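You operate a simulated robot arm through the tools that you are given. There is no shell and no other tool. Be economical: measure what you need, move in short steps, check, and stop when the job is done.

Carry out the task below with a simulated robot arm. There is one attempt and no reset: what you move stays moved.

JOB
Move the grey strip off the slideway and oil the slideway's top.
Fine: the white plate under the strip; strip first, to the ledge below the table's edge; oil from the tin on the felt pad; pad back.

Only the result counts: the job must be done as asked and must still hold three seconds after the hand-in. Knocking over, shifting, dropping, spilling or breaking anything else fails it.

ROBOT AND FRAMES
A 7-joint arm with a two-finger parallel gripper, fixed in place. Base frame: the origin is at the foot of the arm, x ahead of it, y to its left, z up. Lengths are in mm, angles in rad, forces in N, time in s.
With the tool pointing down near the work surface it reaches from about 280 to 680 mm from the base axis. Its first joint turns from -1.152 to 1.152 rad. Payload 1.57 kg.
The TCP is the grasp point between the finger pads, 30 mm short of the fingertips. In the tool frame z runs along the fingers and y along their closing line. Largest opening 110 mm; finger width 24, thickness 12; the body of the gripper, 48 by 112 mm, starts 78 mm behind the TCP.
Orientation is told as [roll, pitch, yaw] about the base's x, y, z axes, in that order, counted from this pose: with the fingers straight down and closing along the base's y, the tool's x points along the base's -x, its y along +y and its z along -z.

CONTROLS
- The arm moves only by the tool apply_moves. Its argument "steps" is a list of rows, each an object (a shift or turn left out is 0, a gripper value left out holds the last) with "grip": the gripper command, from -1 (shut) to 1 (fully open), values between in proportion; "slide": the shift along the base's x, y, z in mm, a list of three; "delta_rot": the turn, a rotation vector about the base's x, y, z in rad, a list of three. In form: [{"grip": grip, "slide": [tx, ty, tz], "delta_rot": [rx, ry, rz]}, ...]. A call has 1 to 10 rows; each row shifts and turns the commanded pose from where the row before left it. Rows are played at 5 a second. More than 50 mm and 0.15 rad between two rows, or a gripper value outside its range, and nothing of the call is played. A pose out of reach is approached as far as the arm can. The call stops where the force on the tool passes 40 N (or 10 N more than at its start, if that is more) or the arm is blocked; 0.2 s more then pass. Each finger travels about 108 mm/s and halts on what it meets, pressing with about 28 N; the grip force reading is that of the motor and also rises with nothing between the fingers. The clock runs only during rows and for 0.2 s after the last one: add rows that do not move to give the fingers time. The reply holds the time, the measured pose of the TCP, the force on the tool along the base axes, the opening and the grip force, in the units named above and with some noise.
- Cameras (640 x 400 px; columns grow to the right, rows downward): "scene" is fixed at [160.8, -400.1, 1417.9]; the picture's right is [0.76, -0.65, 0.00], its down [-0.35, -0.41, -0.84] and it looks along [0.54, 0.64, -0.54] (base axes); focal length 261 px, centre (320, 200). "wrist" rides on the gripper at [70, 16, -141] in the tool frame; the picture's right is [-0.23, 0.97, 0.00], its down [-0.86, -0.20, -0.48] and it looks along [-0.47, -0.11, 0.88] (tool axes); focal length 222 px, centre (320, 200). There is no depth. A picture from a camera that has moved, and an enlarged one, comes with that camera's place and axes in the base frame and with its lens. The place of the scene camera against the robot may be out by one fixed shift of up to 18 mm in any direction.
- capture(camera): a new picture of that camera. No time passes.
- close_up(camera, box): a new picture of the part [left, top, right, bottom] of that camera's present view, enlarged. No time passes.
- job_done(): hands the job in; it is judged then, once.

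Go step by step. Nothing tells you positions but the pictures and the camera data: compare them with the known pose of the tool, close in by small moves and look again before you grip or let go. The budget is 120 turns and 68 pictures, counting those below and the enlarged ones. Unless the task says otherwise, let go and move clear before handing in, and close with one line.

The tools are called after "Emit:" by a JSON object that holds its "method" and its "body". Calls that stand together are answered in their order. apply_moves: Moves the arm, as the interface text tells. Its arguments: {"type":"object","properties":{"steps":{"type":"array"}},"required":["steps"]} The other tools are called the same way: capture (camera) takes a picture; close_up (camera, box) takes an enlarged picture of a part of a camera's view; job_done () hands the job in.

At the start:

```text
t: 0.0
tool_pos: [448.8, 112.4, 1197.0]
ee_rot: [0.0, -0.001, 0.0]
contact_force: [0.4, -0.2, 0.6]
gripper_width: 110.0
grip_force: 0.0
```

scene: 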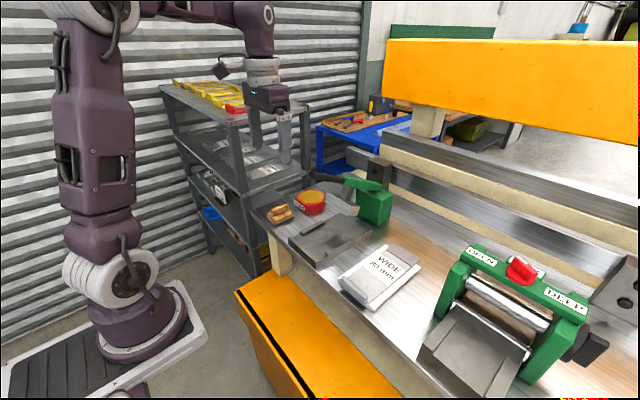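
wrist: 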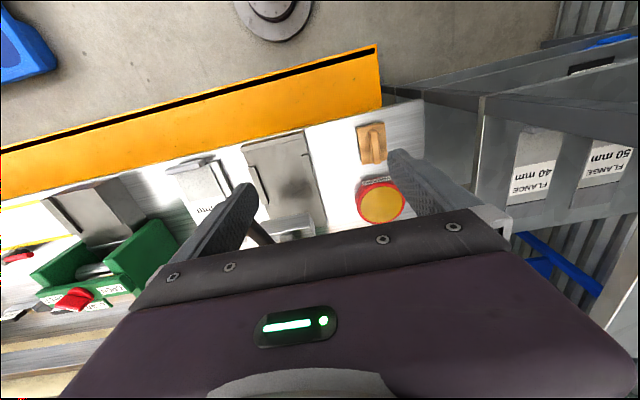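

I see a table with a white block marked "WIDE 80 mm", a dark plate, a green oil tin, a red/yellow round item and a wooden-handled pad. I'll enlarge the scene first.

Emit:
{"method": "close_up", "body": {"camera": "scene", "box": [240, 150, 440, 320]}}

Emit:
{"method": "close_up", "body": {"camera": "scene", "box": [400, 220, 640, 400]}}

Emit:
{"method": "close_up", "body": {"camera": "wrist", "box": [0, 80, 440, 320]}}

```text
2.35 times, centred on (340, 235) of scene
camera zoom: at [160.8, -400.1, 1417.9], right [0.76, -0.65, 0.0], down [-0.35, -0.41, -0.84], along [0.54, 0.64, -0.54], focal length 613 px, centre (273, 118)
```

zoom: 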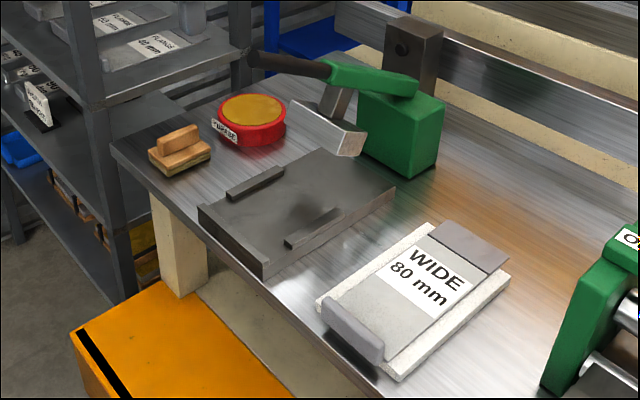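

```text
2.22 times, centred on (520, 310) of scene
camera zoom: at [160.8, -400.1, 1417.9], right [0.76, -0.65, 0.0], down [-0.35, -0.41, -0.84], along [0.54, 0.64, -0.54], focal length 579 px, centre (-124, -44)
```

zoom: 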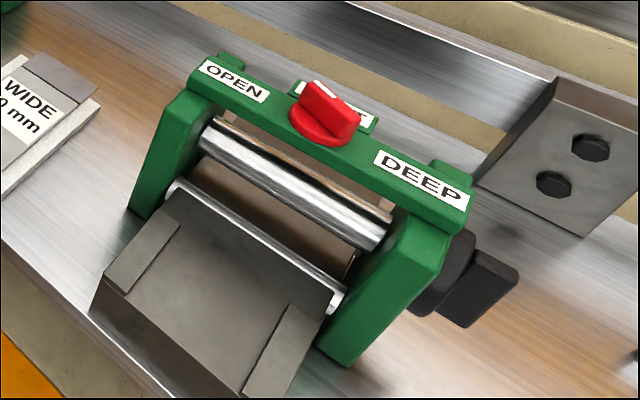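

```text
1.45 times, centred on (220, 200) of wrist
camera zoom: at [378.4, 129.4, 1339.5], right [0.23, 0.97, 0.0], down [0.86, -0.2, 0.48], along [0.47, -0.11, -0.88], focal length 323 px, centre (466, 200)
```

zoom: 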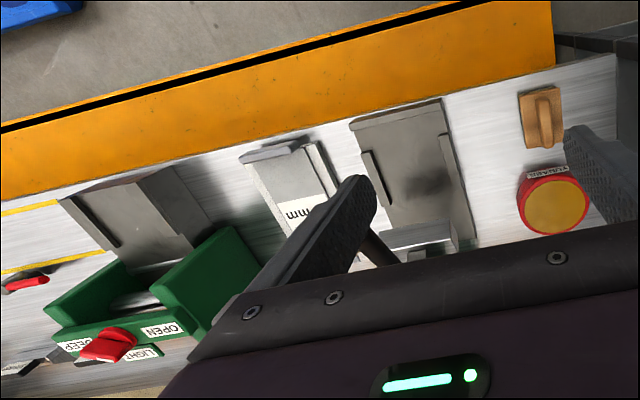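

I take the grey "WIDE 80 mm" strip to lie on the white plate at about x 465–650, y −215 to −108. The orange ledge looks to be at about z 590, in front of the table edge at x≈442. I'll move the wrist camera over there to look closer.

Emit:
{"method": "apply_moves", "body": {"steps": [{"slide": [-10, -50, 0]}, {"slide": [-10, -45, 0]}, {"slide": [-10, -45, 0]}, {"slide": [-10, -45, 0]}, {"slide": [-10, -45, 0]}, {"slide": [-10, -40, 0]}, {}]}}

Emit:
{"method": "capture", "body": {"camera": "wrist"}}

```text
refused: row 1 steps farther than a row can; nothing moved
```

```text
62 pictures are left
camera wrist: at [378.4, 129.4, 1339.5], right [0.23, 0.97, 0.0], down [0.86, -0.2, 0.48], along [0.47, -0.11, -0.88], focal length 222 px, centre (320, 200)
```

wrist: 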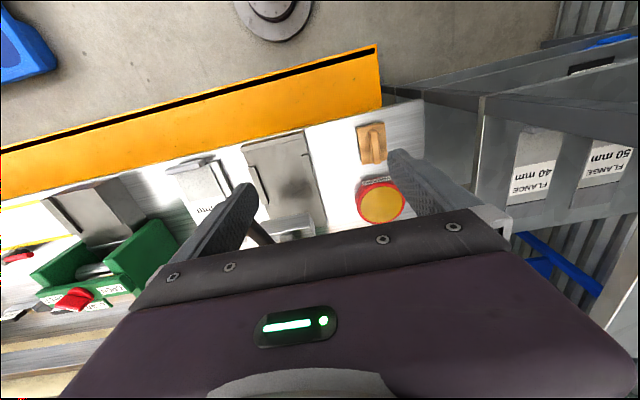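

That row was slightly too long, so nothing moved. I'll repeat it with shorter steps.

Emit:
{"method": "apply_moves", "body": {"steps": [{"slide": [-10, -45, 0]}, {"slide": [-10, -45, 0]}, {"slide": [-10, -45, 0]}, {"slide": [-10, -45, 0]}, {"slide": [-10, -45, 0]}, {"slide": [-10, -45, 0]}, {}]}}

Emit:
{"method": "capture", "body": {"camera": "wrist"}}

```text
t: 1.6
tool_pos: [389.7, -158.1, 1195.9]
ee_rot: [0.001, 0.0, 0.001]
contact_force: [-0.1, 0.5, 0.4]
gripper_width: 110.0
grip_force: 0.1
```

```text
61 pictures are left
camera wrist: at [320.8, -141.5, 1338.1], right [0.23, 0.97, 0.0], down [0.86, -0.2, 0.48], along [0.47, -0.11, -0.88], focal length 222 px, centre (320, 200)
```

wrist: 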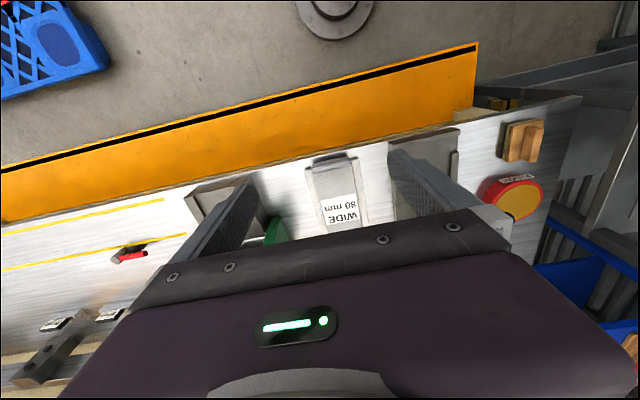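

Emit:
{"method": "close_up", "body": {"camera": "wrist", "box": [250, 120, 410, 240]}}

Emit:
{"method": "close_up", "body": {"camera": "scene", "box": [320, 230, 440, 320]}}

Emit:
{"method": "close_up", "body": {"camera": "scene", "box": [250, 170, 350, 230]}}

```text
3.33 times, centred on (330, 180) of wrist
camera zoom: at [320.8, -141.5, 1338.1], right [0.23, 0.97, 0.0], down [0.86, -0.2, 0.48], along [0.47, -0.11, -0.88], focal length 740 px, centre (287, 267)
```

zoom: 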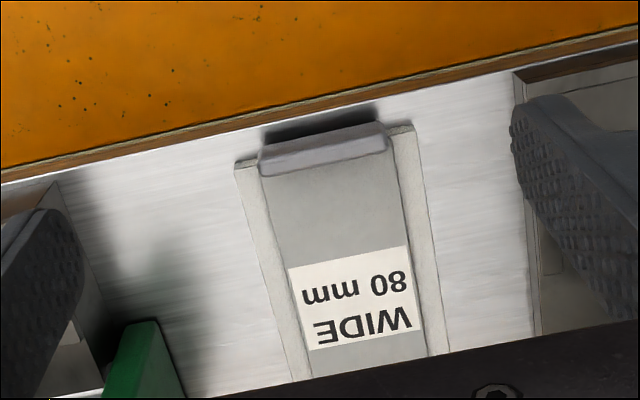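

```text
4.44 times, centred on (380, 275) of scene
camera zoom: at [160.8, -400.1, 1417.9], right [0.76, -0.65, 0.0], down [-0.35, -0.41, -0.84], along [0.54, 0.64, -0.54], focal length 1158 px, centre (53, -133)
```

zoom: 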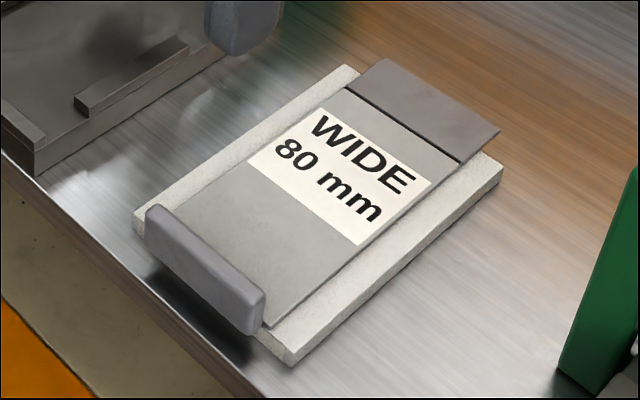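

```text
6.40 times, centred on (300, 200) of scene
camera zoom: at [160.8, -400.1, 1417.9], right [0.76, -0.65, 0.0], down [-0.35, -0.41, -0.84], along [0.54, 0.64, -0.54], focal length 1668 px, centre (448, 200)
```

zoom: 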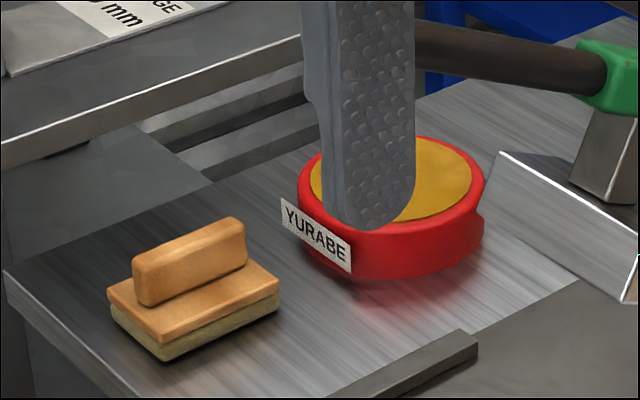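

The strip is a thin grey sheet on the white plate with a bar at its near end. I need its heights, so I'll tilt the wrist for a flatter view.

Emit:
{"method": "apply_moves", "body": {"steps": [{"slide": [-5, 0, -30], "delta_rot": [0, -0.12, 0]}, {"slide": [-5, 0, -30], "delta_rot": [0, -0.12, 0]}, {"slide": [-5, 0, -30], "delta_rot": [0, -0.12, 0]}, {"slide": [-5, 0, -30], "delta_rot": [0, -0.12, 0]}, {"slide": [-5, 0, -30], "delta_rot": [0, -0.12, 0]}, {}]}}

Emit:
{"method": "capture", "body": {"camera": "wrist"}}

```text
t: 3.0
tool_pos: [361.9, -156.5, 1045.7]
ee_rot: [0.001, -0.598, -0.004]
contact_force: [-0.2, 0.3, -0.2]
gripper_width: 110.3
grip_force: 0.2
```

```text
57 pictures are left
camera wrist: at [223.7, -138.7, 1124.7], right [0.19, 0.97, 0.13], down [0.44, -0.2, 0.88], along [0.88, -0.11, -0.46], focal length 222 px, centre (320, 200)
```

wrist: 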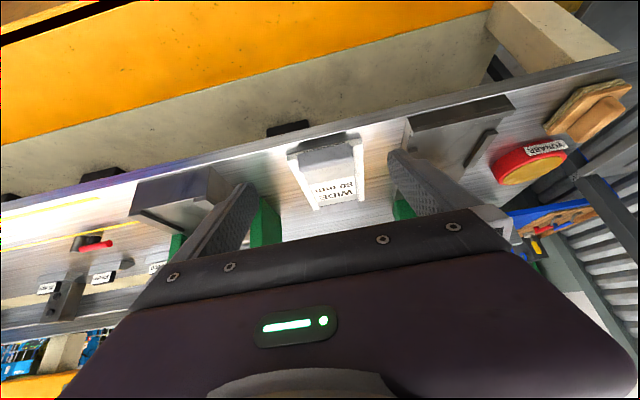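

Emit:
{"method": "close_up", "body": {"camera": "wrist", "box": [250, 110, 410, 220]}}

```text
3.64 times, centred on (330, 165) of wrist
camera zoom: at [223.7, -138.7, 1124.7], right [0.19, 0.97, 0.13], down [0.44, -0.2, 0.88], along [0.88, -0.11, -0.46], focal length 808 px, centre (284, 327)
```

zoom: 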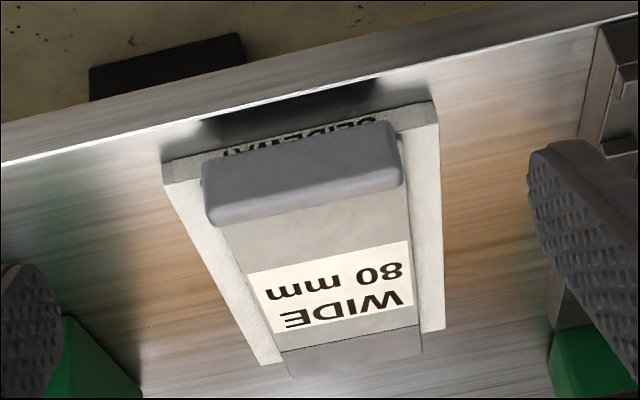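

The plate's front is marked "SLIDEWAY", and the strip carries an upright bar about 24 mm tall at x≈465, y≈−156. My plan is to grip that bar across its thickness with yaw +90°, then look again from just above it.

Emit:
{"method": "apply_moves", "body": {"steps": [{"slide": [0, 0, 20], "delta_rot": [0, 0.12, 0]}, {"slide": [10, 0, 20], "delta_rot": [0, 0.12, 0]}, {"slide": [20, 0, 10], "delta_rot": [0, 0.12, 0]}, {"slide": [25, 0, 0], "delta_rot": [0, 0.12, 0]}, {"slide": [25, 0, 0], "delta_rot": [0, 0.12, 0]}, {}]}}

Emit:
{"method": "apply_moves", "body": {"steps": [{"slide": [5, 0, 0], "delta_rot": [0, 0, 0.15]}, {"slide": [5, 0, 0], "delta_rot": [0, 0, 0.15]}, {"slide": [5, 0, 0], "delta_rot": [0, 0, 0.15]}, {"slide": [5, 0, 0], "delta_rot": [0, 0, 0.15]}, {"delta_rot": [0, 0, 0.15]}, {"delta_rot": [0, 0, 0.15]}, {"delta_rot": [0, 0, 0.15]}, {"delta_rot": [0, 0, 0.15]}, {"delta_rot": [0, 0, 0.15]}, {"delta_rot": [0, 0, 0.15]}]}}

Emit:
{"method": "apply_moves", "body": {"steps": [{"delta_rot": [0, 0, 0.0708]}, {}]}}

Emit:
{"method": "capture", "body": {"camera": "wrist"}}

```text
t: 4.4
tool_pos: [441.8, -157.0, 1098.3]
ee_rot: [-0.001, 0.002, -0.001]
contact_force: [-0.5, 0.1, -0.1]
gripper_width: 110.1
grip_force: 0.1
```

```text
t: 6.6
tool_pos: [462.0, -157.2, 1097.9]
ee_rot: [0.001, -0.001, 1.501]
contact_force: [0.2, -0.2, -0.5]
gripper_width: 110.3
grip_force: 0.0
```

```text
t: 7.2
tool_pos: [462.4, -157.2, 1097.6]
ee_rot: [0.0, 0.0, 1.57]
contact_force: [0.4, 0.2, -0.3]
gripper_width: 110.2
grip_force: 0.1
```

```text
55 pictures are left
camera wrist: at [446.5, -226.7, 1240.2], right [-0.97, 0.23, 0.0], down [0.2, 0.86, 0.48], along [0.11, 0.47, -0.88], focal length 222 px, centre (320, 200)
```

wrist: 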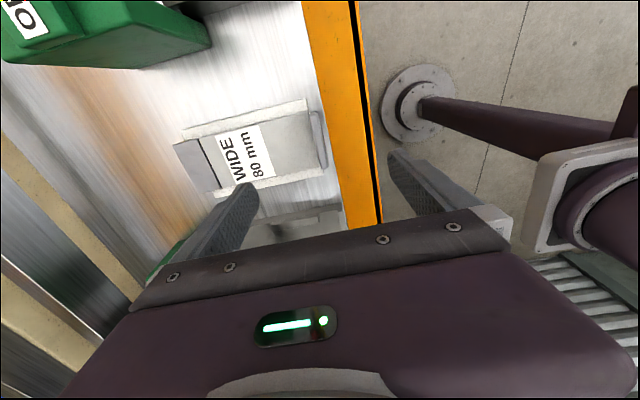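

Emit:
{"method": "close_up", "body": {"camera": "wrist", "box": [160, 80, 360, 210]}}

```text
3.08 times, centred on (260, 145) of wrist
camera zoom: at [446.5, -226.7, 1240.2], right [-0.97, 0.23, 0.0], down [0.2, 0.86, 0.48], along [0.11, 0.47, -0.88], focal length 684 px, centre (505, 369)
```

zoom: 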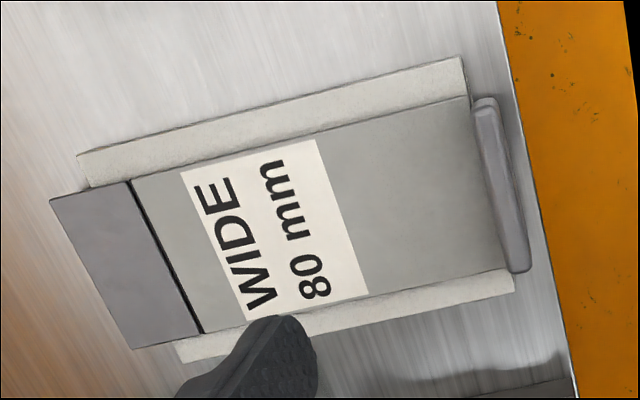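

The bar spans x 459–468 and y −192 to −119, with its top near z 947. I'll narrow the opening to about 40 mm and go down to just above it.

Emit:
{"method": "apply_moves", "body": {"steps": [{"grip": -0.27, "slide": [1, 1, -30]}, {"slide": [0, 0, -30]}, {"slide": [0, 0, -25]}, {"slide": [0, 0, -20]}, {}]}}

Emit:
{"method": "close_up", "body": {"camera": "wrist", "box": [180, 60, 440, 230]}}

Emit:
{"method": "close_up", "body": {"camera": "scene", "box": [320, 210, 440, 320]}}

```text
t: 8.4
tool_pos: [464.0, -156.4, 991.9]
ee_rot: [-0.001, 0.0, 1.572]
contact_force: [0.0, -0.7, -0.4]
gripper_width: 40.0
grip_force: 0.2
```

```text
2.35 times, centred on (310, 145) of wrist
camera zoom: at [448.1, -225.2, 1133.7], right [-0.97, 0.23, 0.0], down [0.2, 0.86, 0.48], along [0.11, 0.47, -0.88], focal length 523 px, centre (344, 329)
```

zoom: 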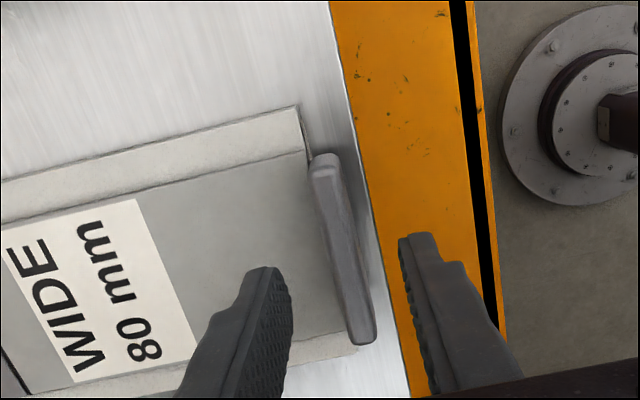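

```text
3.64 times, centred on (380, 265) of scene
camera zoom: at [160.8, -400.1, 1417.9], right [0.76, -0.65, 0.0], down [-0.35, -0.41, -0.84], along [0.54, 0.64, -0.54], focal length 948 px, centre (102, -36)
```

zoom: 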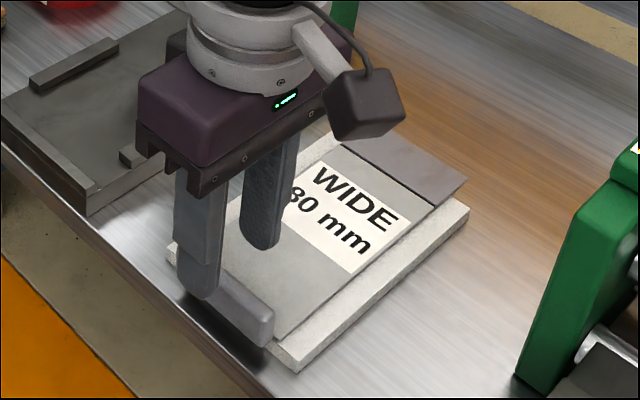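

The bar is centred between the fingers, so I'll go down beside it.

Emit:
{"method": "apply_moves", "body": {"steps": [{"slide": [-0.5, 0, -12]}, {"slide": [0, 0, -12]}, {"slide": [0, 0, -8]}, {}]}}

Emit:
{"method": "close_up", "body": {"camera": "wrist", "box": [180, 60, 440, 230]}}

Emit:
{"method": "close_up", "body": {"camera": "scene", "box": [330, 240, 420, 320]}}

```text
t: 9.4
tool_pos: [464.0, -156.3, 959.7]
ee_rot: [0.001, -0.001, 1.57]
contact_force: [0.0, -1.4, 0.2]
gripper_width: 40.3
grip_force: 0.0
```

```text
2.35 times, centred on (310, 145) of wrist
camera zoom: at [447.8, -225.8, 1102.4], right [-0.97, 0.23, 0.0], down [0.2, 0.85, 0.48], along [0.11, 0.47, -0.88], focal length 523 px, centre (344, 329)
```

zoom: 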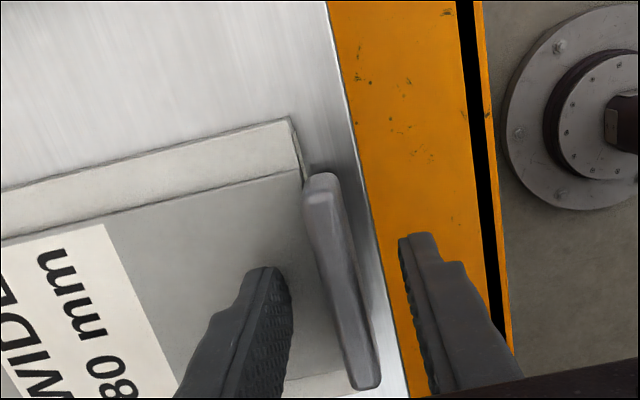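

```text
5.00 times, centred on (375, 280) of scene
camera zoom: at [160.8, -400.1, 1417.9], right [0.76, -0.65, 0.0], down [-0.35, -0.41, -0.84], along [0.54, 0.64, -0.54], focal length 1303 px, centre (45, -200)
```

zoom: 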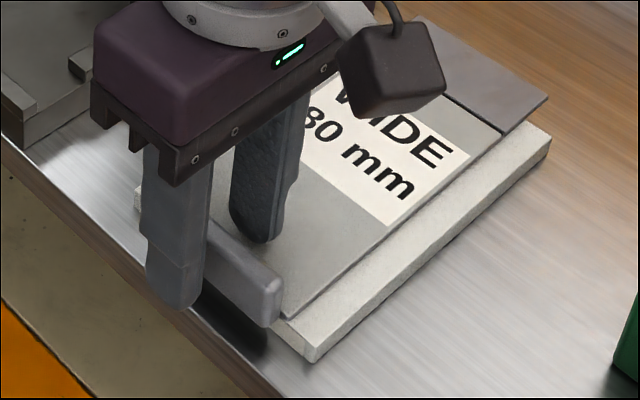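

Emit:
{"method": "apply_moves", "body": {"steps": [{"slide": [0, 0, -2]}, {"slide": [0, 0, -1]}, {}]}}

Emit:
{"method": "apply_moves", "body": {"steps": [{"grip": -0.6}, {"grip": -0.75}, {"grip": -0.8}, {}]}}

```text
t: 10.2
tool_pos: [463.5, -155.7, 956.9]
ee_rot: [0.0, -0.001, 1.571]
contact_force: [0.2, -0.6, -0.6]
gripper_width: 40.0
grip_force: 0.1
```

```text
t: 11.2
tool_pos: [463.7, -156.4, 957.8]
ee_rot: [-0.001, 0.0, 1.57]
contact_force: [-0.9, 0.2, -0.6]
gripper_width: 12.3
grip_force: 0.2
```

Emit:
{"method": "apply_moves", "body": {"steps": [{"grip": -1}, {}, {}]}}

Emit:
{"method": "close_up", "body": {"camera": "scene", "box": [330, 240, 420, 320]}}

```text
t: 12.0
tool_pos: [463.7, -156.2, 956.5]
ee_rot: [-0.001, 0.001, 1.57]
contact_force: [-0.2, -0.3, -0.8]
gripper_width: 10.9
grip_force: 27.8
```

```text
5.00 times, centred on (375, 280) of scene
camera zoom: at [160.8, -400.1, 1417.9], right [0.76, -0.65, 0.0], down [-0.35, -0.41, -0.84], along [0.54, 0.64, -0.54], focal length 1303 px, centre (45, -200)
```

zoom: 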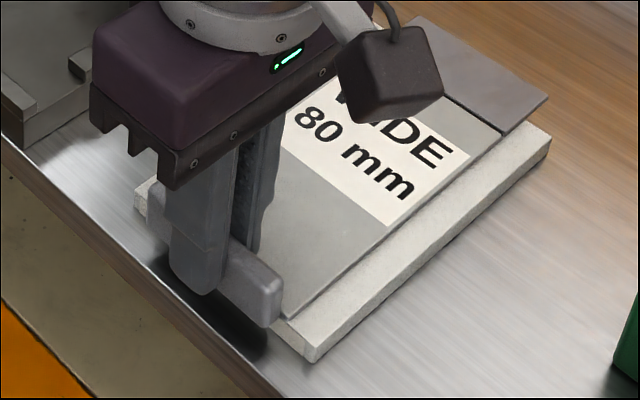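

The bar is gripped at 10.9 mm. I'll lift a little and check that the strip stays level and the plate stays put.

Emit:
{"method": "apply_moves", "body": {"steps": [{"slide": [0, 0, 3]}, {"slide": [0, 0, 5]}, {"slide": [0, 0, 7]}, {}]}}

Emit:
{"method": "close_up", "body": {"camera": "scene", "box": [320, 220, 440, 320]}}

```text
t: 13.0
tool_pos: [464.1, -156.5, 972.6]
ee_rot: [-0.001, 0.001, 1.571]
contact_force: [1.1, -0.4, -0.5]
gripper_width: 10.7
grip_force: 28.5
```

```text
4.00 times, centred on (380, 270) of scene
camera zoom: at [160.8, -400.1, 1417.9], right [0.76, -0.65, 0.0], down [-0.35, -0.41, -0.84], along [0.54, 0.64, -0.54], focal length 1043 px, centre (80, -80)
```

zoom: 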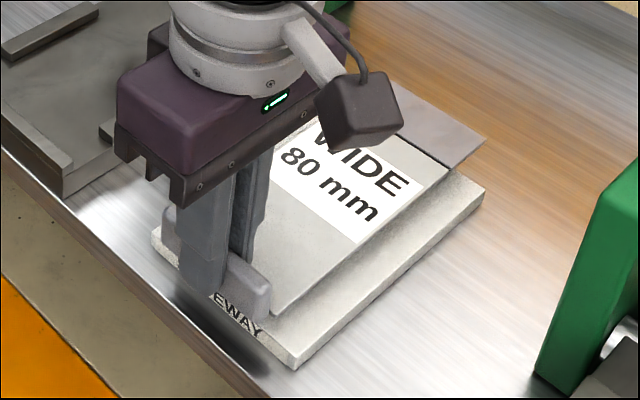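

The strip came up level, it is light, and the plate didn't move. I'll lift higher and pull it back.

Emit:
{"method": "apply_moves", "body": {"steps": [{"slide": [0, 0, 20]}, {"slide": [0, 0, 25]}, {"slide": [0, 0, 30]}, {"slide": [-20, 10, 25]}, {"slide": [-30, 30, 0]}, {"slide": [-30, 30, 0]}, {"slide": [-10, 15, 0]}, {}]}}

Emit:
{"method": "capture", "body": {"camera": "scene"}}

```text
t: 14.8
tool_pos: [373.6, -69.6, 1073.2]
ee_rot: [0.001, -0.001, 1.57]
contact_force: [0.3, -0.7, -0.7]
gripper_width: 10.7
grip_force: 28.1
```

```text
47 pictures are left
```

scene: 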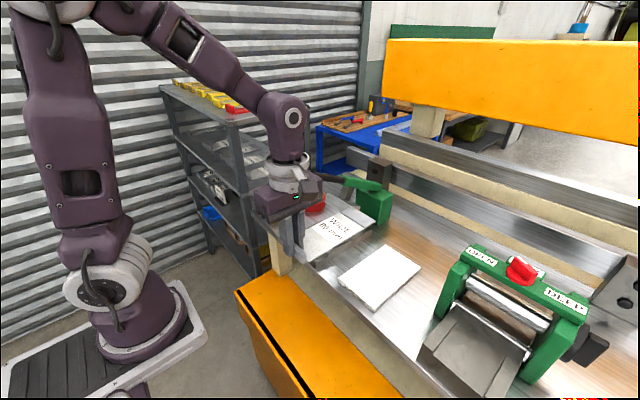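

The slideway is bare. I'll now turn the strip so that it runs along the table.

Emit:
{"method": "apply_moves", "body": {"steps": [{"delta_rot": [0, 0, -0.15]}, {"delta_rot": [0, 0, -0.15]}, {"delta_rot": [0, 0, -0.15]}, {"delta_rot": [0, 0, -0.15]}, {"delta_rot": [0, 0, -0.15]}, {"delta_rot": [0, 0, -0.15]}, {"delta_rot": [0, 0, -0.15]}, {"delta_rot": [0, 0, -0.15]}, {"delta_rot": [0, 0, -0.15]}, {"delta_rot": [0, 0, -0.15]}]}}

Emit:
{"method": "apply_moves", "body": {"steps": [{"delta_rot": [0, 0, -0.0708], "slide": [6.5, 0, -20]}, {}, {}]}}

Emit:
{"method": "capture", "body": {"camera": "scene"}}

Emit:
{"method": "capture", "body": {"camera": "wrist"}}

```text
t: 17.0
tool_pos: [373.0, -71.9, 1073.6]
ee_rot: [0.0, 0.001, 0.067]
contact_force: [0.5, -0.2, -0.7]
gripper_width: 10.7
grip_force: 28.0
```

```text
t: 17.8
tool_pos: [381.2, -72.3, 1052.0]
ee_rot: [0.0, 0.001, -0.001]
contact_force: [-0.7, -0.1, -0.9]
gripper_width: 10.8
grip_force: 27.8
```

```text
46 pictures are left
```

scene: 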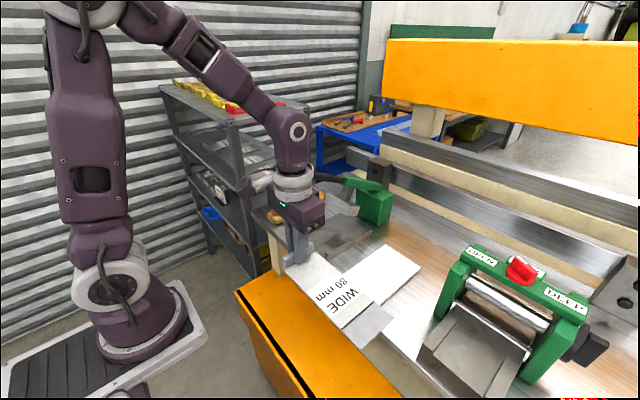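

```text
45 pictures are left
camera wrist: at [311.1, -54.5, 1195.2], right [0.23, 0.97, 0.0], down [0.86, -0.2, 0.48], along [0.47, -0.11, -0.88], focal length 222 px, centre (320, 200)
```

wrist: 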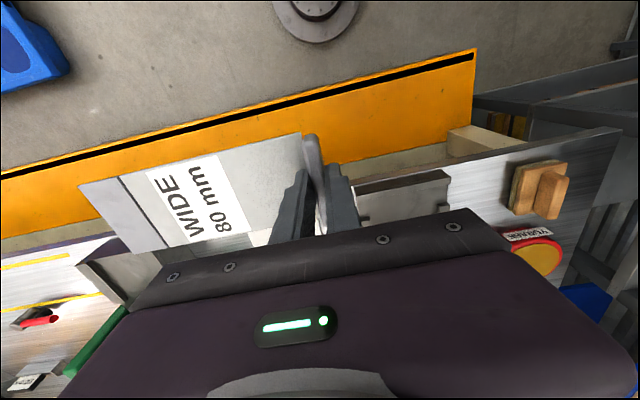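

The strip spans about x 341–424 and y −280 to −70 and clears the table edge. I'll lower it in stages in front of the table.

Emit:
{"method": "apply_moves", "body": {"steps": [{"slide": [2, 0, -30]}, {"slide": [0, 0, -30]}, {"slide": [0, 0, -30]}, {"slide": [0, 0, -30]}, {"slide": [0, 0, -30]}, {"slide": [0, 0, -30]}, {}]}}

Emit:
{"method": "capture", "body": {"camera": "scene"}}

Emit:
{"method": "capture", "body": {"camera": "wrist"}}

```text
t: 19.4
tool_pos: [381.0, -71.7, 872.0]
ee_rot: [0.0, 0.001, 0.0]
contact_force: [-1.2, -0.6, -0.3]
gripper_width: 10.8
grip_force: 28.1
```

```text
44 pictures are left
```

scene: 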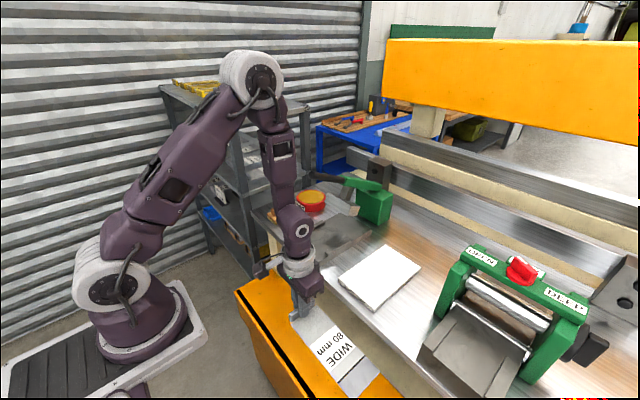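

```text
43 pictures are left
camera wrist: at [312.1, -54.6, 1015.0], right [0.23, 0.97, 0.0], down [0.85, -0.2, 0.48], along [0.47, -0.11, -0.88], focal length 222 px, centre (320, 200)
```

wrist: 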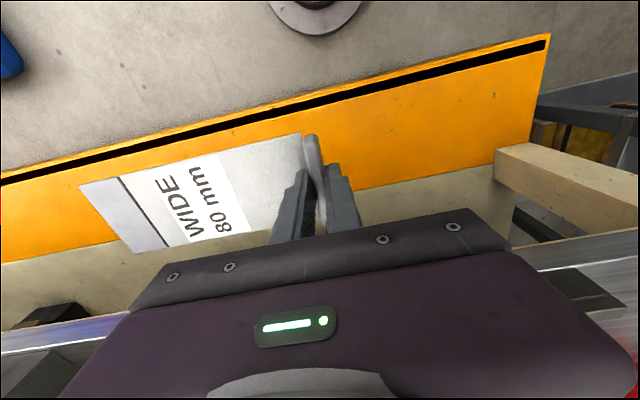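

Clear so far. Continuing down.

Emit:
{"method": "apply_moves", "body": {"steps": [{"slide": [0, 0, -30]}, {"slide": [0, 0, -30]}, {"slide": [0, 0, -30]}, {"slide": [0, 0, -30]}, {"slide": [0, 0, -30]}, {"slide": [0, 0, -30]}, {}]}}

Emit:
{"method": "capture", "body": {"camera": "scene"}}

Emit:
{"method": "capture", "body": {"camera": "wrist"}}

```text
t: 21.0
tool_pos: [382.3, -71.6, 688.4]
ee_rot: [0.001, 0.001, -0.001]
contact_force: [0.3, 0.0, 0.6]
gripper_width: 10.9
grip_force: 28.4
```

```text
42 pictures are left
```

scene: 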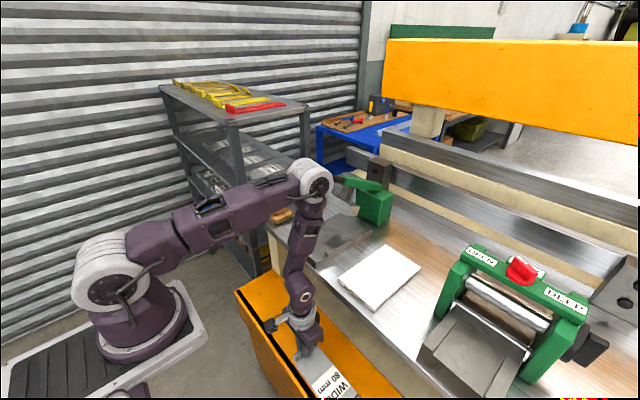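

```text
41 pictures are left
camera wrist: at [312.3, -55.1, 832.1], right [0.23, 0.97, 0.0], down [0.86, -0.2, 0.48], along [0.47, -0.11, -0.88], focal length 222 px, centre (320, 200)
```

wrist: 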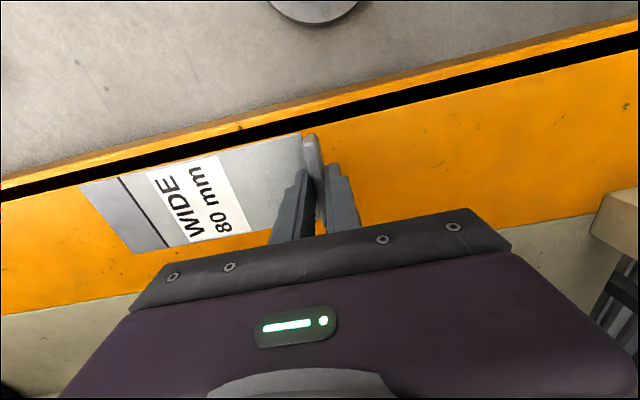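

The strip is just above the ledge. I'll shift it 2 mm away from the table and set it down gently in small steps.

Emit:
{"method": "apply_moves", "body": {"steps": [{"slide": [-1, 0, -15]}, {"slide": [-1, 0, -12]}, {"slide": [0, 0, -8]}, {"slide": [0, 0, -6]}, {"slide": [0, 0, -5]}, {}]}}

Emit:
{"method": "capture", "body": {"camera": "wrist"}}

Emit:
{"method": "capture", "body": {"camera": "scene"}}

```text
t: 22.4
tool_pos: [379.6, -71.4, 645.1]
ee_rot: [0.001, -0.001, 0.0]
contact_force: [-1.1, 0.4, -0.4]
gripper_width: 10.7
grip_force: 28.2
```

```text
40 pictures are left
camera wrist: at [310.5, -54.4, 788.2], right [0.23, 0.97, 0.0], down [0.86, -0.2, 0.48], along [0.47, -0.11, -0.88], focal length 222 px, centre (320, 200)
```

wrist: 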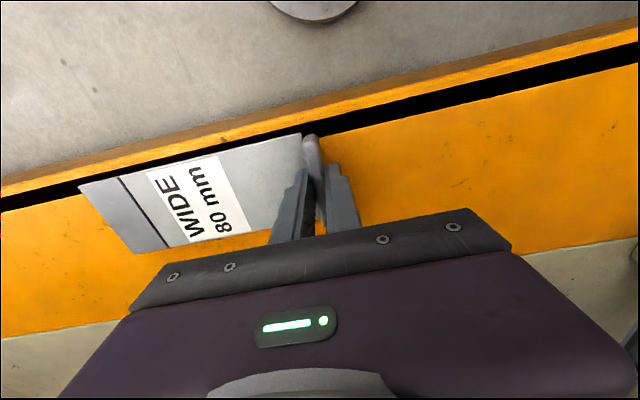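

```text
39 pictures are left
```

scene: 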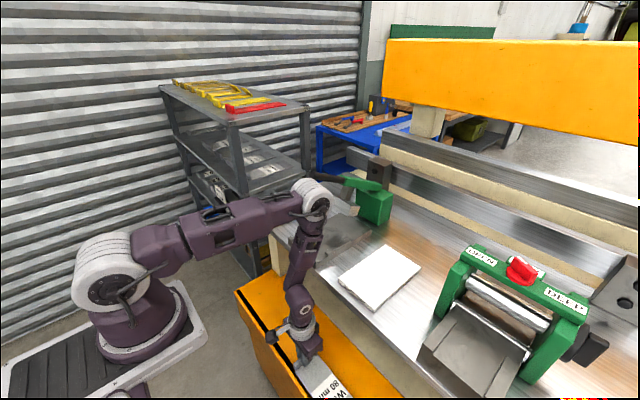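

Emit:
{"method": "apply_moves", "body": {"steps": [{"slide": [0, 0, -5]}, {"slide": [0, 0, -4]}, {"slide": [0, 0, -3]}, {"slide": [0, 0, -2]}, {}]}}

Emit:
{"method": "apply_moves", "body": {"steps": [{"slide": [0, 0, -1.5]}, {"slide": [0, 0, -1.5]}, {}]}}

Emit:
{"method": "capture", "body": {"camera": "wrist"}}

```text
t: 23.7
tool_pos: [381.5, -71.9, 633.2]
ee_rot: [0.001, -0.001, 0.0]
contact_force: [-1.7, 1.4, 9.1]
gripper_width: 11.1
grip_force: 27.4
stopped in row 5: the force on the tool passed its limit (the readings are from after the stop); the commanded pose is now the measured one
```

```text
t: 24.1
tool_pos: [379.8, -71.7, 633.8]
ee_rot: [-0.002, 0.0, 0.0]
contact_force: [-1.9, 0.9, 12.6]
gripper_width: 10.9
grip_force: 28.4
stopped in row 1: the force on the tool passed its limit (the readings are from after the stop); the commanded pose is now the measured one
```

```text
38 pictures are left
camera wrist: at [310.7, -55.0, 776.2], right [0.23, 0.97, 0.0], down [0.85, -0.2, 0.48], along [0.47, -0.11, -0.88], focal length 222 px, centre (320, 200)
```

wrist: 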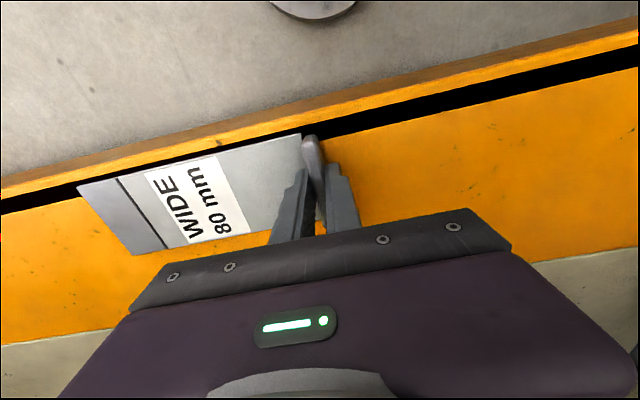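

There's contact at TCP z≈633. I'll check from the scene camera that the strip lies flat before releasing.

Emit:
{"method": "close_up", "body": {"camera": "scene", "box": [260, 310, 380, 400]}}

Emit:
{"method": "close_up", "body": {"camera": "wrist", "box": [60, 100, 380, 280]}}

```text
4.44 times, centred on (320, 355) of scene
camera zoom: at [160.6, -400.1, 1417.9], right [0.76, -0.65, 0.0], down [-0.35, -0.41, -0.84], along [0.54, 0.64, -0.54], focal length 1158 px, centre (320, -489)
```

zoom: 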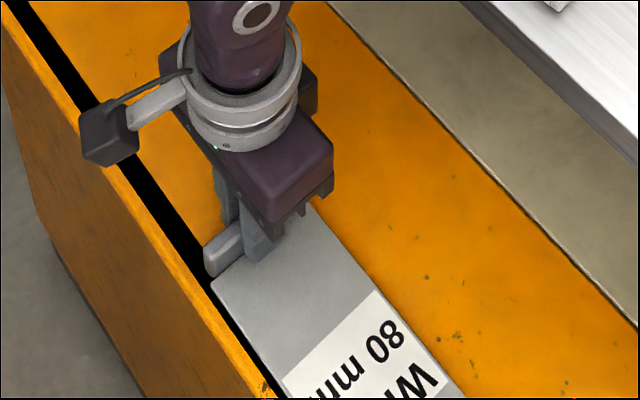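

```text
2.00 times, centred on (220, 190) of wrist
camera zoom: at [310.7, -55.0, 776.2], right [0.23, 0.97, 0.0], down [0.85, -0.2, 0.48], along [0.47, -0.11, -0.88], focal length 444 px, centre (520, 220)
```

zoom: 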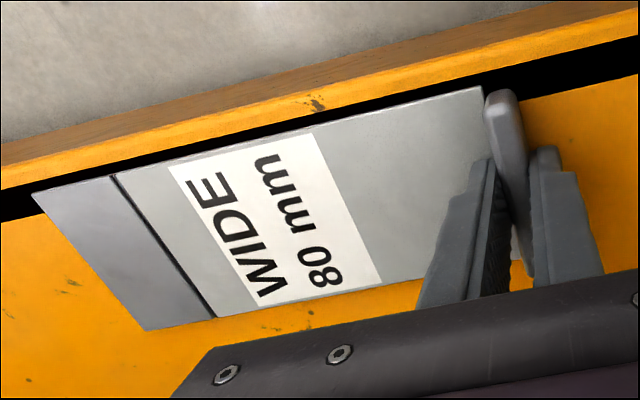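

The strip lies on the ledge. I'll open slightly, then rise straight up.

Emit:
{"method": "apply_moves", "body": {"steps": [{"grip": -0.75}, {"grip": -0.7}, {}]}}

Emit:
{"method": "capture", "body": {"camera": "wrist"}}

```text
t: 24.9
tool_pos: [380.1, -70.7, 633.6]
ee_rot: [-0.003, -0.001, 0.001]
contact_force: [-2.4, 4.7, 24.0]
gripper_width: 12.5
grip_force: 0.0
```

```text
35 pictures are left
camera wrist: at [310.8, -54.9, 776.1], right [0.23, 0.97, 0.0], down [0.85, -0.2, 0.48], along [0.47, -0.11, -0.88], focal length 222 px, centre (320, 200)
```

wrist: 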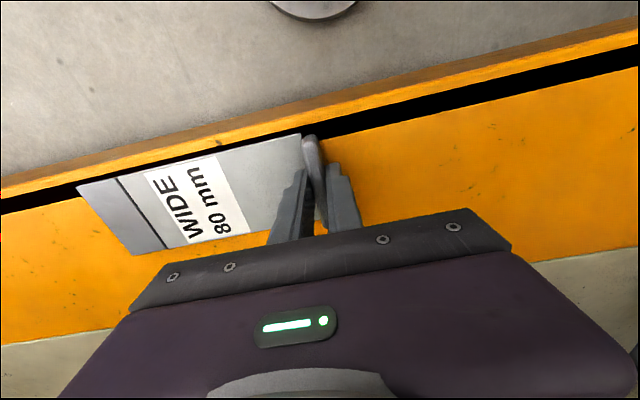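

The tool is pressing down a little, so I'll ease up a millimetre while opening further.

Emit:
{"method": "apply_moves", "body": {"steps": [{"slide": [0, 0, 1]}, {"grip": -0.65, "slide": [0, 0, 1]}, {"grip": -0.6}, {"grip": -0.6}, {}]}}

Emit:
{"method": "close_up", "body": {"camera": "wrist", "box": [60, 100, 380, 280]}}

```text
t: 26.1
tool_pos: [381.5, -71.5, 635.8]
ee_rot: [-0.002, -0.002, 0.0]
contact_force: [0.0, -0.6, 0.9]
gripper_width: 22.3
grip_force: 0.1
```

```text
2.00 times, centred on (220, 190) of wrist
camera zoom: at [311.3, -55.4, 778.5], right [0.23, 0.97, 0.0], down [0.85, -0.2, 0.48], along [0.47, -0.11, -0.88], focal length 444 px, centre (520, 220)
```

zoom: 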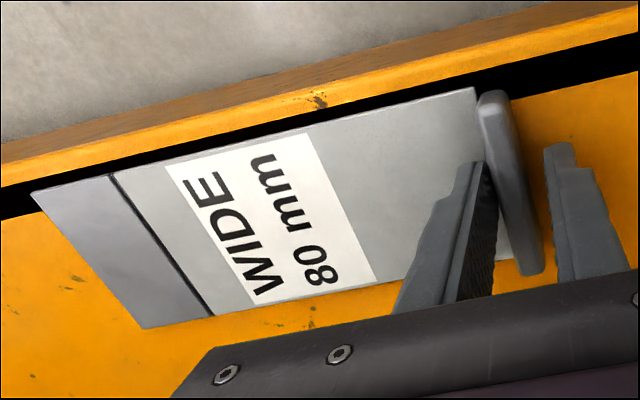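

Released, with the strip flat on the ledge. I'll rise straight up, then go look at the pad and the tin.

Emit:
{"method": "apply_moves", "body": {"steps": [{"grip": -0.55, "slide": [0, 0, 10]}, {"slide": [0, 0, 30]}, {"slide": [0, 0, 40]}, {"slide": [0, 0, 45]}, {"slide": [0, 0, 48]}, {"slide": [0, 0, 48]}, {"slide": [0, 0, 48]}, {"slide": [0, 0, 48]}, {"slide": [0, 0, 48]}, {"slide": [0, 0, 48]}]}}

Emit:
{"method": "apply_moves", "body": {"steps": [{"slide": [0, 10, 45]}, {"slide": [0, 45, 15]}, {"slide": [0, 48, 0]}, {"slide": [0, 48, 0]}, {"slide": [10, 45, 0]}, {"slide": [10, 45, 0]}, {"slide": [10, 20, 0]}, {}]}}

Emit:
{"method": "capture", "body": {"camera": "wrist"}}

Emit:
{"method": "capture", "body": {"camera": "scene"}}

```text
t: 28.2
tool_pos: [378.0, -72.8, 1051.0]
ee_rot: [-0.003, 0.0, 0.0]
contact_force: [0.1, 1.2, 0.5]
gripper_width: 24.7
grip_force: 0.1
```

```text
t: 30.1
tool_pos: [412.0, 190.3, 1108.5]
ee_rot: [-0.002, -0.002, 0.0]
contact_force: [-0.3, -0.1, 0.3]
gripper_width: 24.8
grip_force: 0.0
```

```text
33 pictures are left
camera wrist: at [342.9, 207.3, 1251.8], right [0.23, 0.97, 0.0], down [0.85, -0.2, 0.48], along [0.47, -0.11, -0.88], focal length 222 px, centre (320, 200)
```

wrist: 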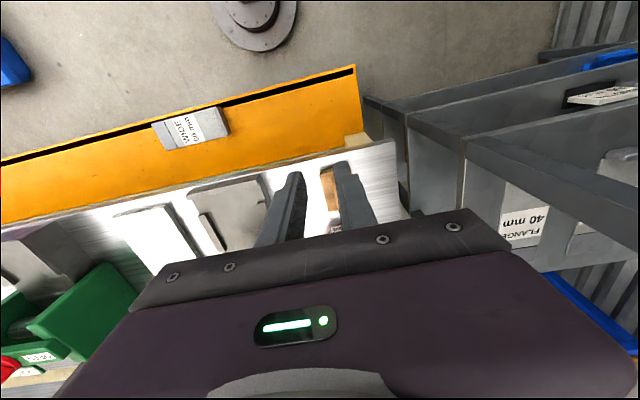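

```text
32 pictures are left
```

scene: 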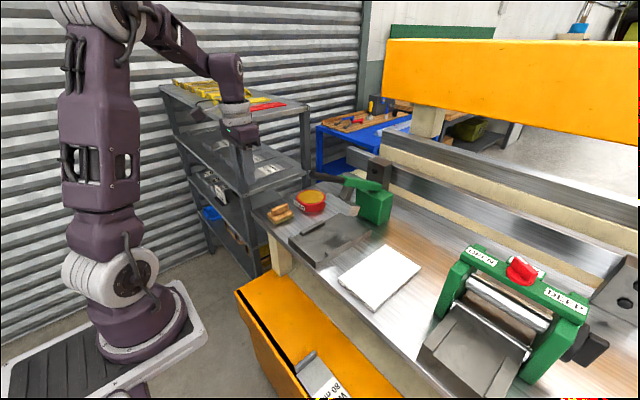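

I'll open the gripper and back off a little to see the pad between the fingers.

Emit:
{"method": "apply_moves", "body": {"steps": [{"grip": 0.4, "slide": [-30, 5, 0]}, {"grip": 1, "slide": [-30, 5, 0]}, {}, {}]}}

Emit:
{"method": "close_up", "body": {"camera": "wrist", "box": [250, 120, 450, 250]}}

```text
t: 31.1
tool_pos: [351.7, 199.6, 1108.4]
ee_rot: [-0.002, 0.001, 0.0]
contact_force: [0.8, 0.8, 0.2]
gripper_width: 109.9
grip_force: 0.1
```

```text
3.08 times, centred on (350, 185) of wrist
camera zoom: at [282.6, 216.6, 1251.4], right [0.23, 0.97, 0.0], down [0.85, -0.2, 0.48], along [0.47, -0.11, -0.88], focal length 684 px, centre (228, 246)
```

zoom: 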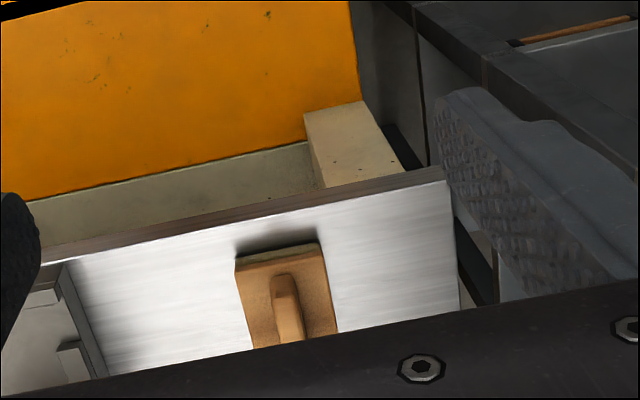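

The pad lies along x, about x 466–535 and y 176–225, with its handle centred near (501, 202). I'll go above it with a 40 mm opening.

Emit:
{"method": "apply_moves", "body": {"steps": [{"grip": -0.27, "slide": [40, 0.5, 0]}, {"slide": [45, 1, -10]}, {"slide": [45, 1, -30]}, {"slide": [19, 0, -35]}, {"slide": [0, 0, -25]}, {}]}}

Emit:
{"method": "close_up", "body": {"camera": "wrist", "box": [220, 80, 420, 230]}}

Emit:
{"method": "close_up", "body": {"camera": "scene", "box": [240, 160, 340, 230]}}

```text
refused: row 3 steps farther than a row can; nothing moved
```

```text
2.67 times, centred on (320, 155) of wrist
camera zoom: at [282.6, 216.6, 1251.4], right [0.23, 0.97, 0.0], down [0.85, -0.2, 0.48], along [0.47, -0.11, -0.88], focal length 592 px, centre (320, 320)
```

zoom: 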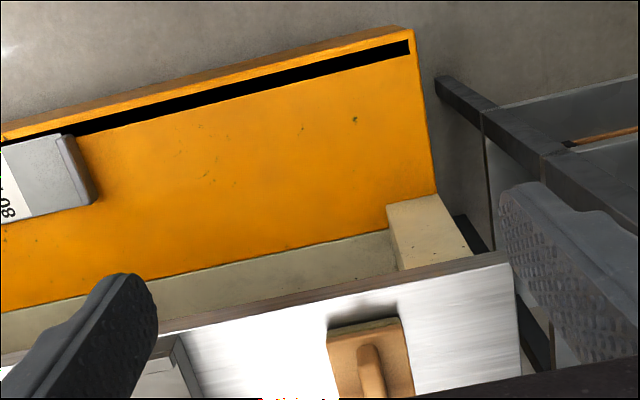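

```text
5.71 times, centred on (290, 195) of scene
camera zoom: at [160.8, -400.1, 1417.9], right [0.76, -0.65, 0.0], down [-0.35, -0.41, -0.84], along [0.54, 0.64, -0.54], focal length 1490 px, centre (491, 229)
```

zoom: 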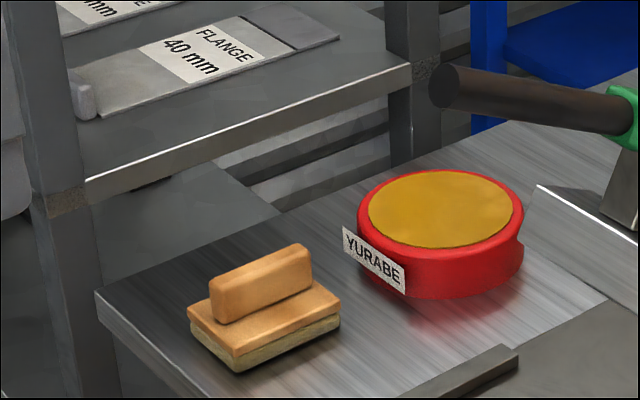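

Emit:
{"method": "apply_moves", "body": {"steps": [{"grip": -0.27, "slide": [40, 0.5, 0]}, {"slide": [45, 1, -10]}, {"slide": [40, 1, -25]}, {"slide": [24, 0, -35]}, {"slide": [0, 0, -28]}, {}]}}

Emit:
{"method": "close_up", "body": {"camera": "wrist", "box": [220, 80, 420, 230]}}

Emit:
{"method": "close_up", "body": {"camera": "scene", "box": [240, 160, 340, 230]}}

```text
t: 32.5
tool_pos: [499.4, 201.1, 1007.6]
ee_rot: [-0.002, 0.0, 0.002]
contact_force: [0.0, 0.1, -0.4]
gripper_width: 40.2
grip_force: 0.1
```

```text
2.67 times, centred on (320, 155) of wrist
camera zoom: at [428.6, 218.2, 1150.8], right [0.23, 0.97, 0.0], down [0.85, -0.2, 0.48], along [0.47, -0.11, -0.88], focal length 592 px, centre (320, 320)
```

zoom: 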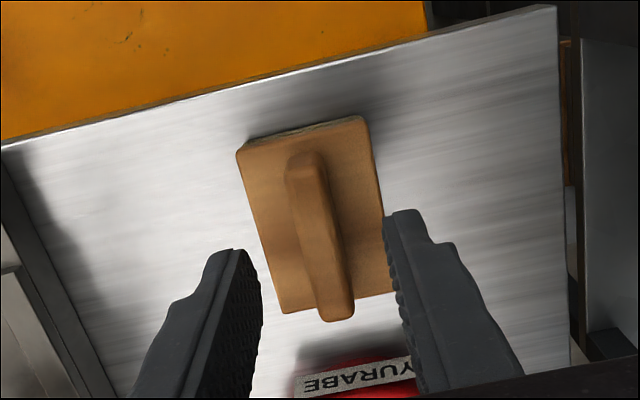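

```text
5.71 times, centred on (290, 195) of scene
camera zoom: at [160.8, -400.1, 1417.9], right [0.76, -0.65, 0.0], down [-0.35, -0.41, -0.84], along [0.54, 0.64, -0.54], focal length 1490 px, centre (491, 229)
```

zoom: 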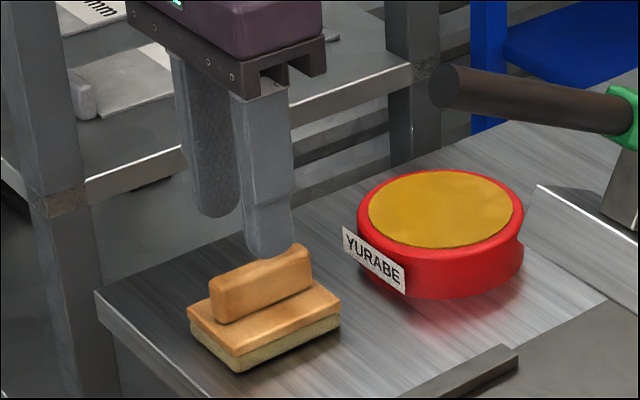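

The pad centre is about (505, 201), yaw ≈ 0. I'll centre over it and descend.

Emit:
{"method": "apply_moves", "body": {"steps": [{"slide": [5.5, 0, -15]}, {"slide": [0, 0, -15]}, {"slide": [0, 0, -10]}, {}]}}

Emit:
{"method": "close_up", "body": {"camera": "wrist", "box": [220, 80, 420, 230]}}

Emit:
{"method": "close_up", "body": {"camera": "scene", "box": [240, 160, 340, 230]}}

```text
t: 33.5
tool_pos: [504.2, 202.7, 968.6]
ee_rot: [-0.001, 0.0, 0.0]
contact_force: [-0.1, -0.2, -0.6]
gripper_width: 40.1
grip_force: 0.0
```

```text
2.67 times, centred on (320, 155) of wrist
camera zoom: at [434.7, 219.7, 1111.4], right [0.23, 0.97, 0.0], down [0.85, -0.2, 0.48], along [0.47, -0.11, -0.88], focal length 592 px, centre (320, 320)
```

zoom: 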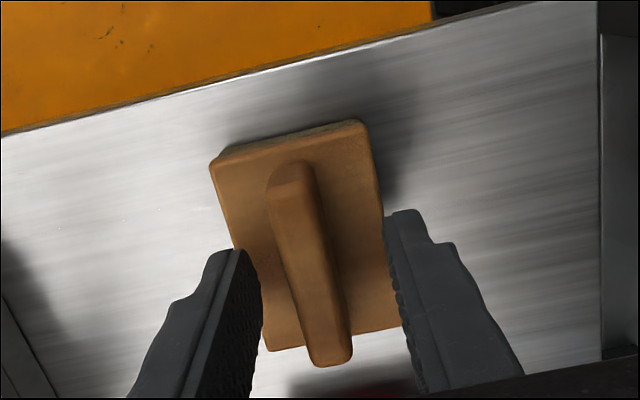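

```text
5.71 times, centred on (290, 195) of scene
camera zoom: at [160.8, -400.1, 1417.9], right [0.76, -0.65, 0.0], down [-0.35, -0.41, -0.84], along [0.54, 0.64, -0.54], focal length 1490 px, centre (491, 229)
```

zoom: 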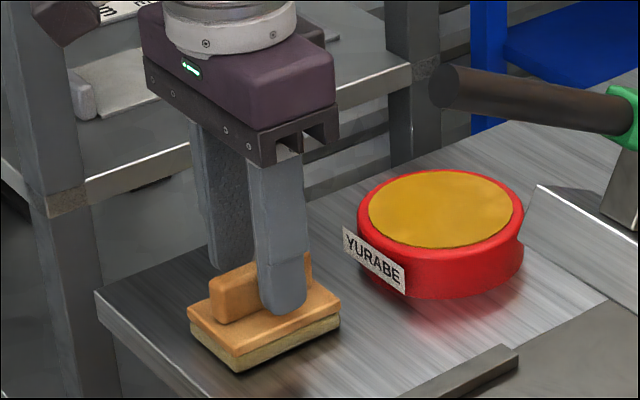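

The handle sits slightly to −y. I'll shift 1 mm, narrow the opening and go down a bit.

Emit:
{"method": "apply_moves", "body": {"steps": [{"grip": -0.4, "slide": [0.5, -1, 0]}, {"grip": -0.45, "slide": [0, 0, -2]}, {"slide": [0, 0, -1.5]}, {"slide": [0, 0, -1.5]}, {}]}}

Emit:
{"method": "close_up", "body": {"camera": "scene", "box": [255, 180, 315, 225]}}

```text
t: 34.6
tool_pos: [506.3, 200.8, 964.8]
ee_rot: [-0.001, -0.001, 0.0]
contact_force: [-0.5, 0.6, 0.2]
gripper_width: 30.3
grip_force: 0.0
```

```text
8.89 times, centred on (285, 202) of scene
camera zoom: at [160.8, -400.1, 1417.9], right [0.76, -0.65, 0.0], down [-0.35, -0.41, -0.84], along [0.54, 0.64, -0.54], focal length 2317 px, centre (631, 178)
```

zoom: 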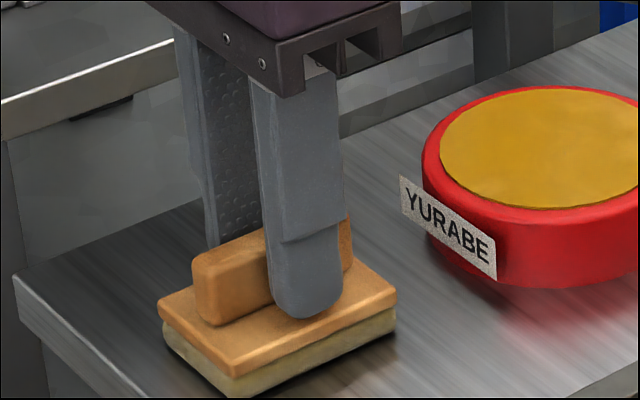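

The fingertips are just above the wood on both sides of the handle. Closing now.

Emit:
{"method": "apply_moves", "body": {"steps": [{"grip": -0.6}, {"grip": -0.8}, {"grip": -1}, {}, {}]}}

Emit:
{"method": "apply_moves", "body": {"steps": [{"slide": [0, 0, 3]}, {"slide": [0, 0, 7]}, {"slide": [0, 0, 20]}, {"slide": [0, 0, 30]}, {}]}}

Emit:
{"method": "capture", "body": {"camera": "wrist"}}

Emit:
{"method": "close_up", "body": {"camera": "scene", "box": [240, 140, 340, 230]}}

```text
t: 35.9
tool_pos: [505.7, 201.3, 964.9]
ee_rot: [-0.002, -0.001, 0.0]
contact_force: [-0.7, 0.1, 0.1]
gripper_width: 12.9
grip_force: 28.2
```

```text
t: 37.0
tool_pos: [504.1, 198.3, 1024.2]
ee_rot: [-0.001, 0.0, -0.001]
contact_force: [0.7, -0.7, -1.3]
gripper_width: 13.1
grip_force: 28.1
```

```text
23 pictures are left
camera wrist: at [434.4, 216.9, 1166.6], right [0.23, 0.97, 0.0], down [0.85, -0.2, 0.48], along [0.47, -0.11, -0.88], focal length 222 px, centre (320, 200)
```

wrist: 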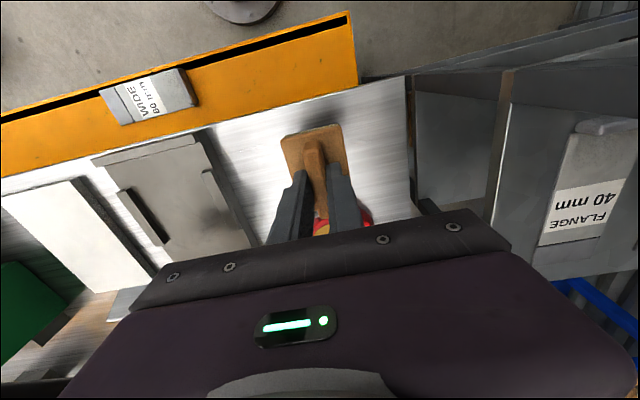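

```text
4.44 times, centred on (290, 185) of scene
camera zoom: at [160.8, -400.1, 1417.9], right [0.76, -0.65, 0.0], down [-0.35, -0.41, -0.84], along [0.54, 0.64, -0.54], focal length 1158 px, centre (453, 267)
```

zoom: 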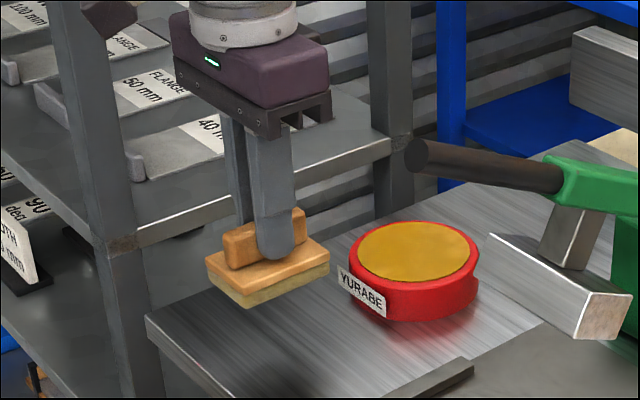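

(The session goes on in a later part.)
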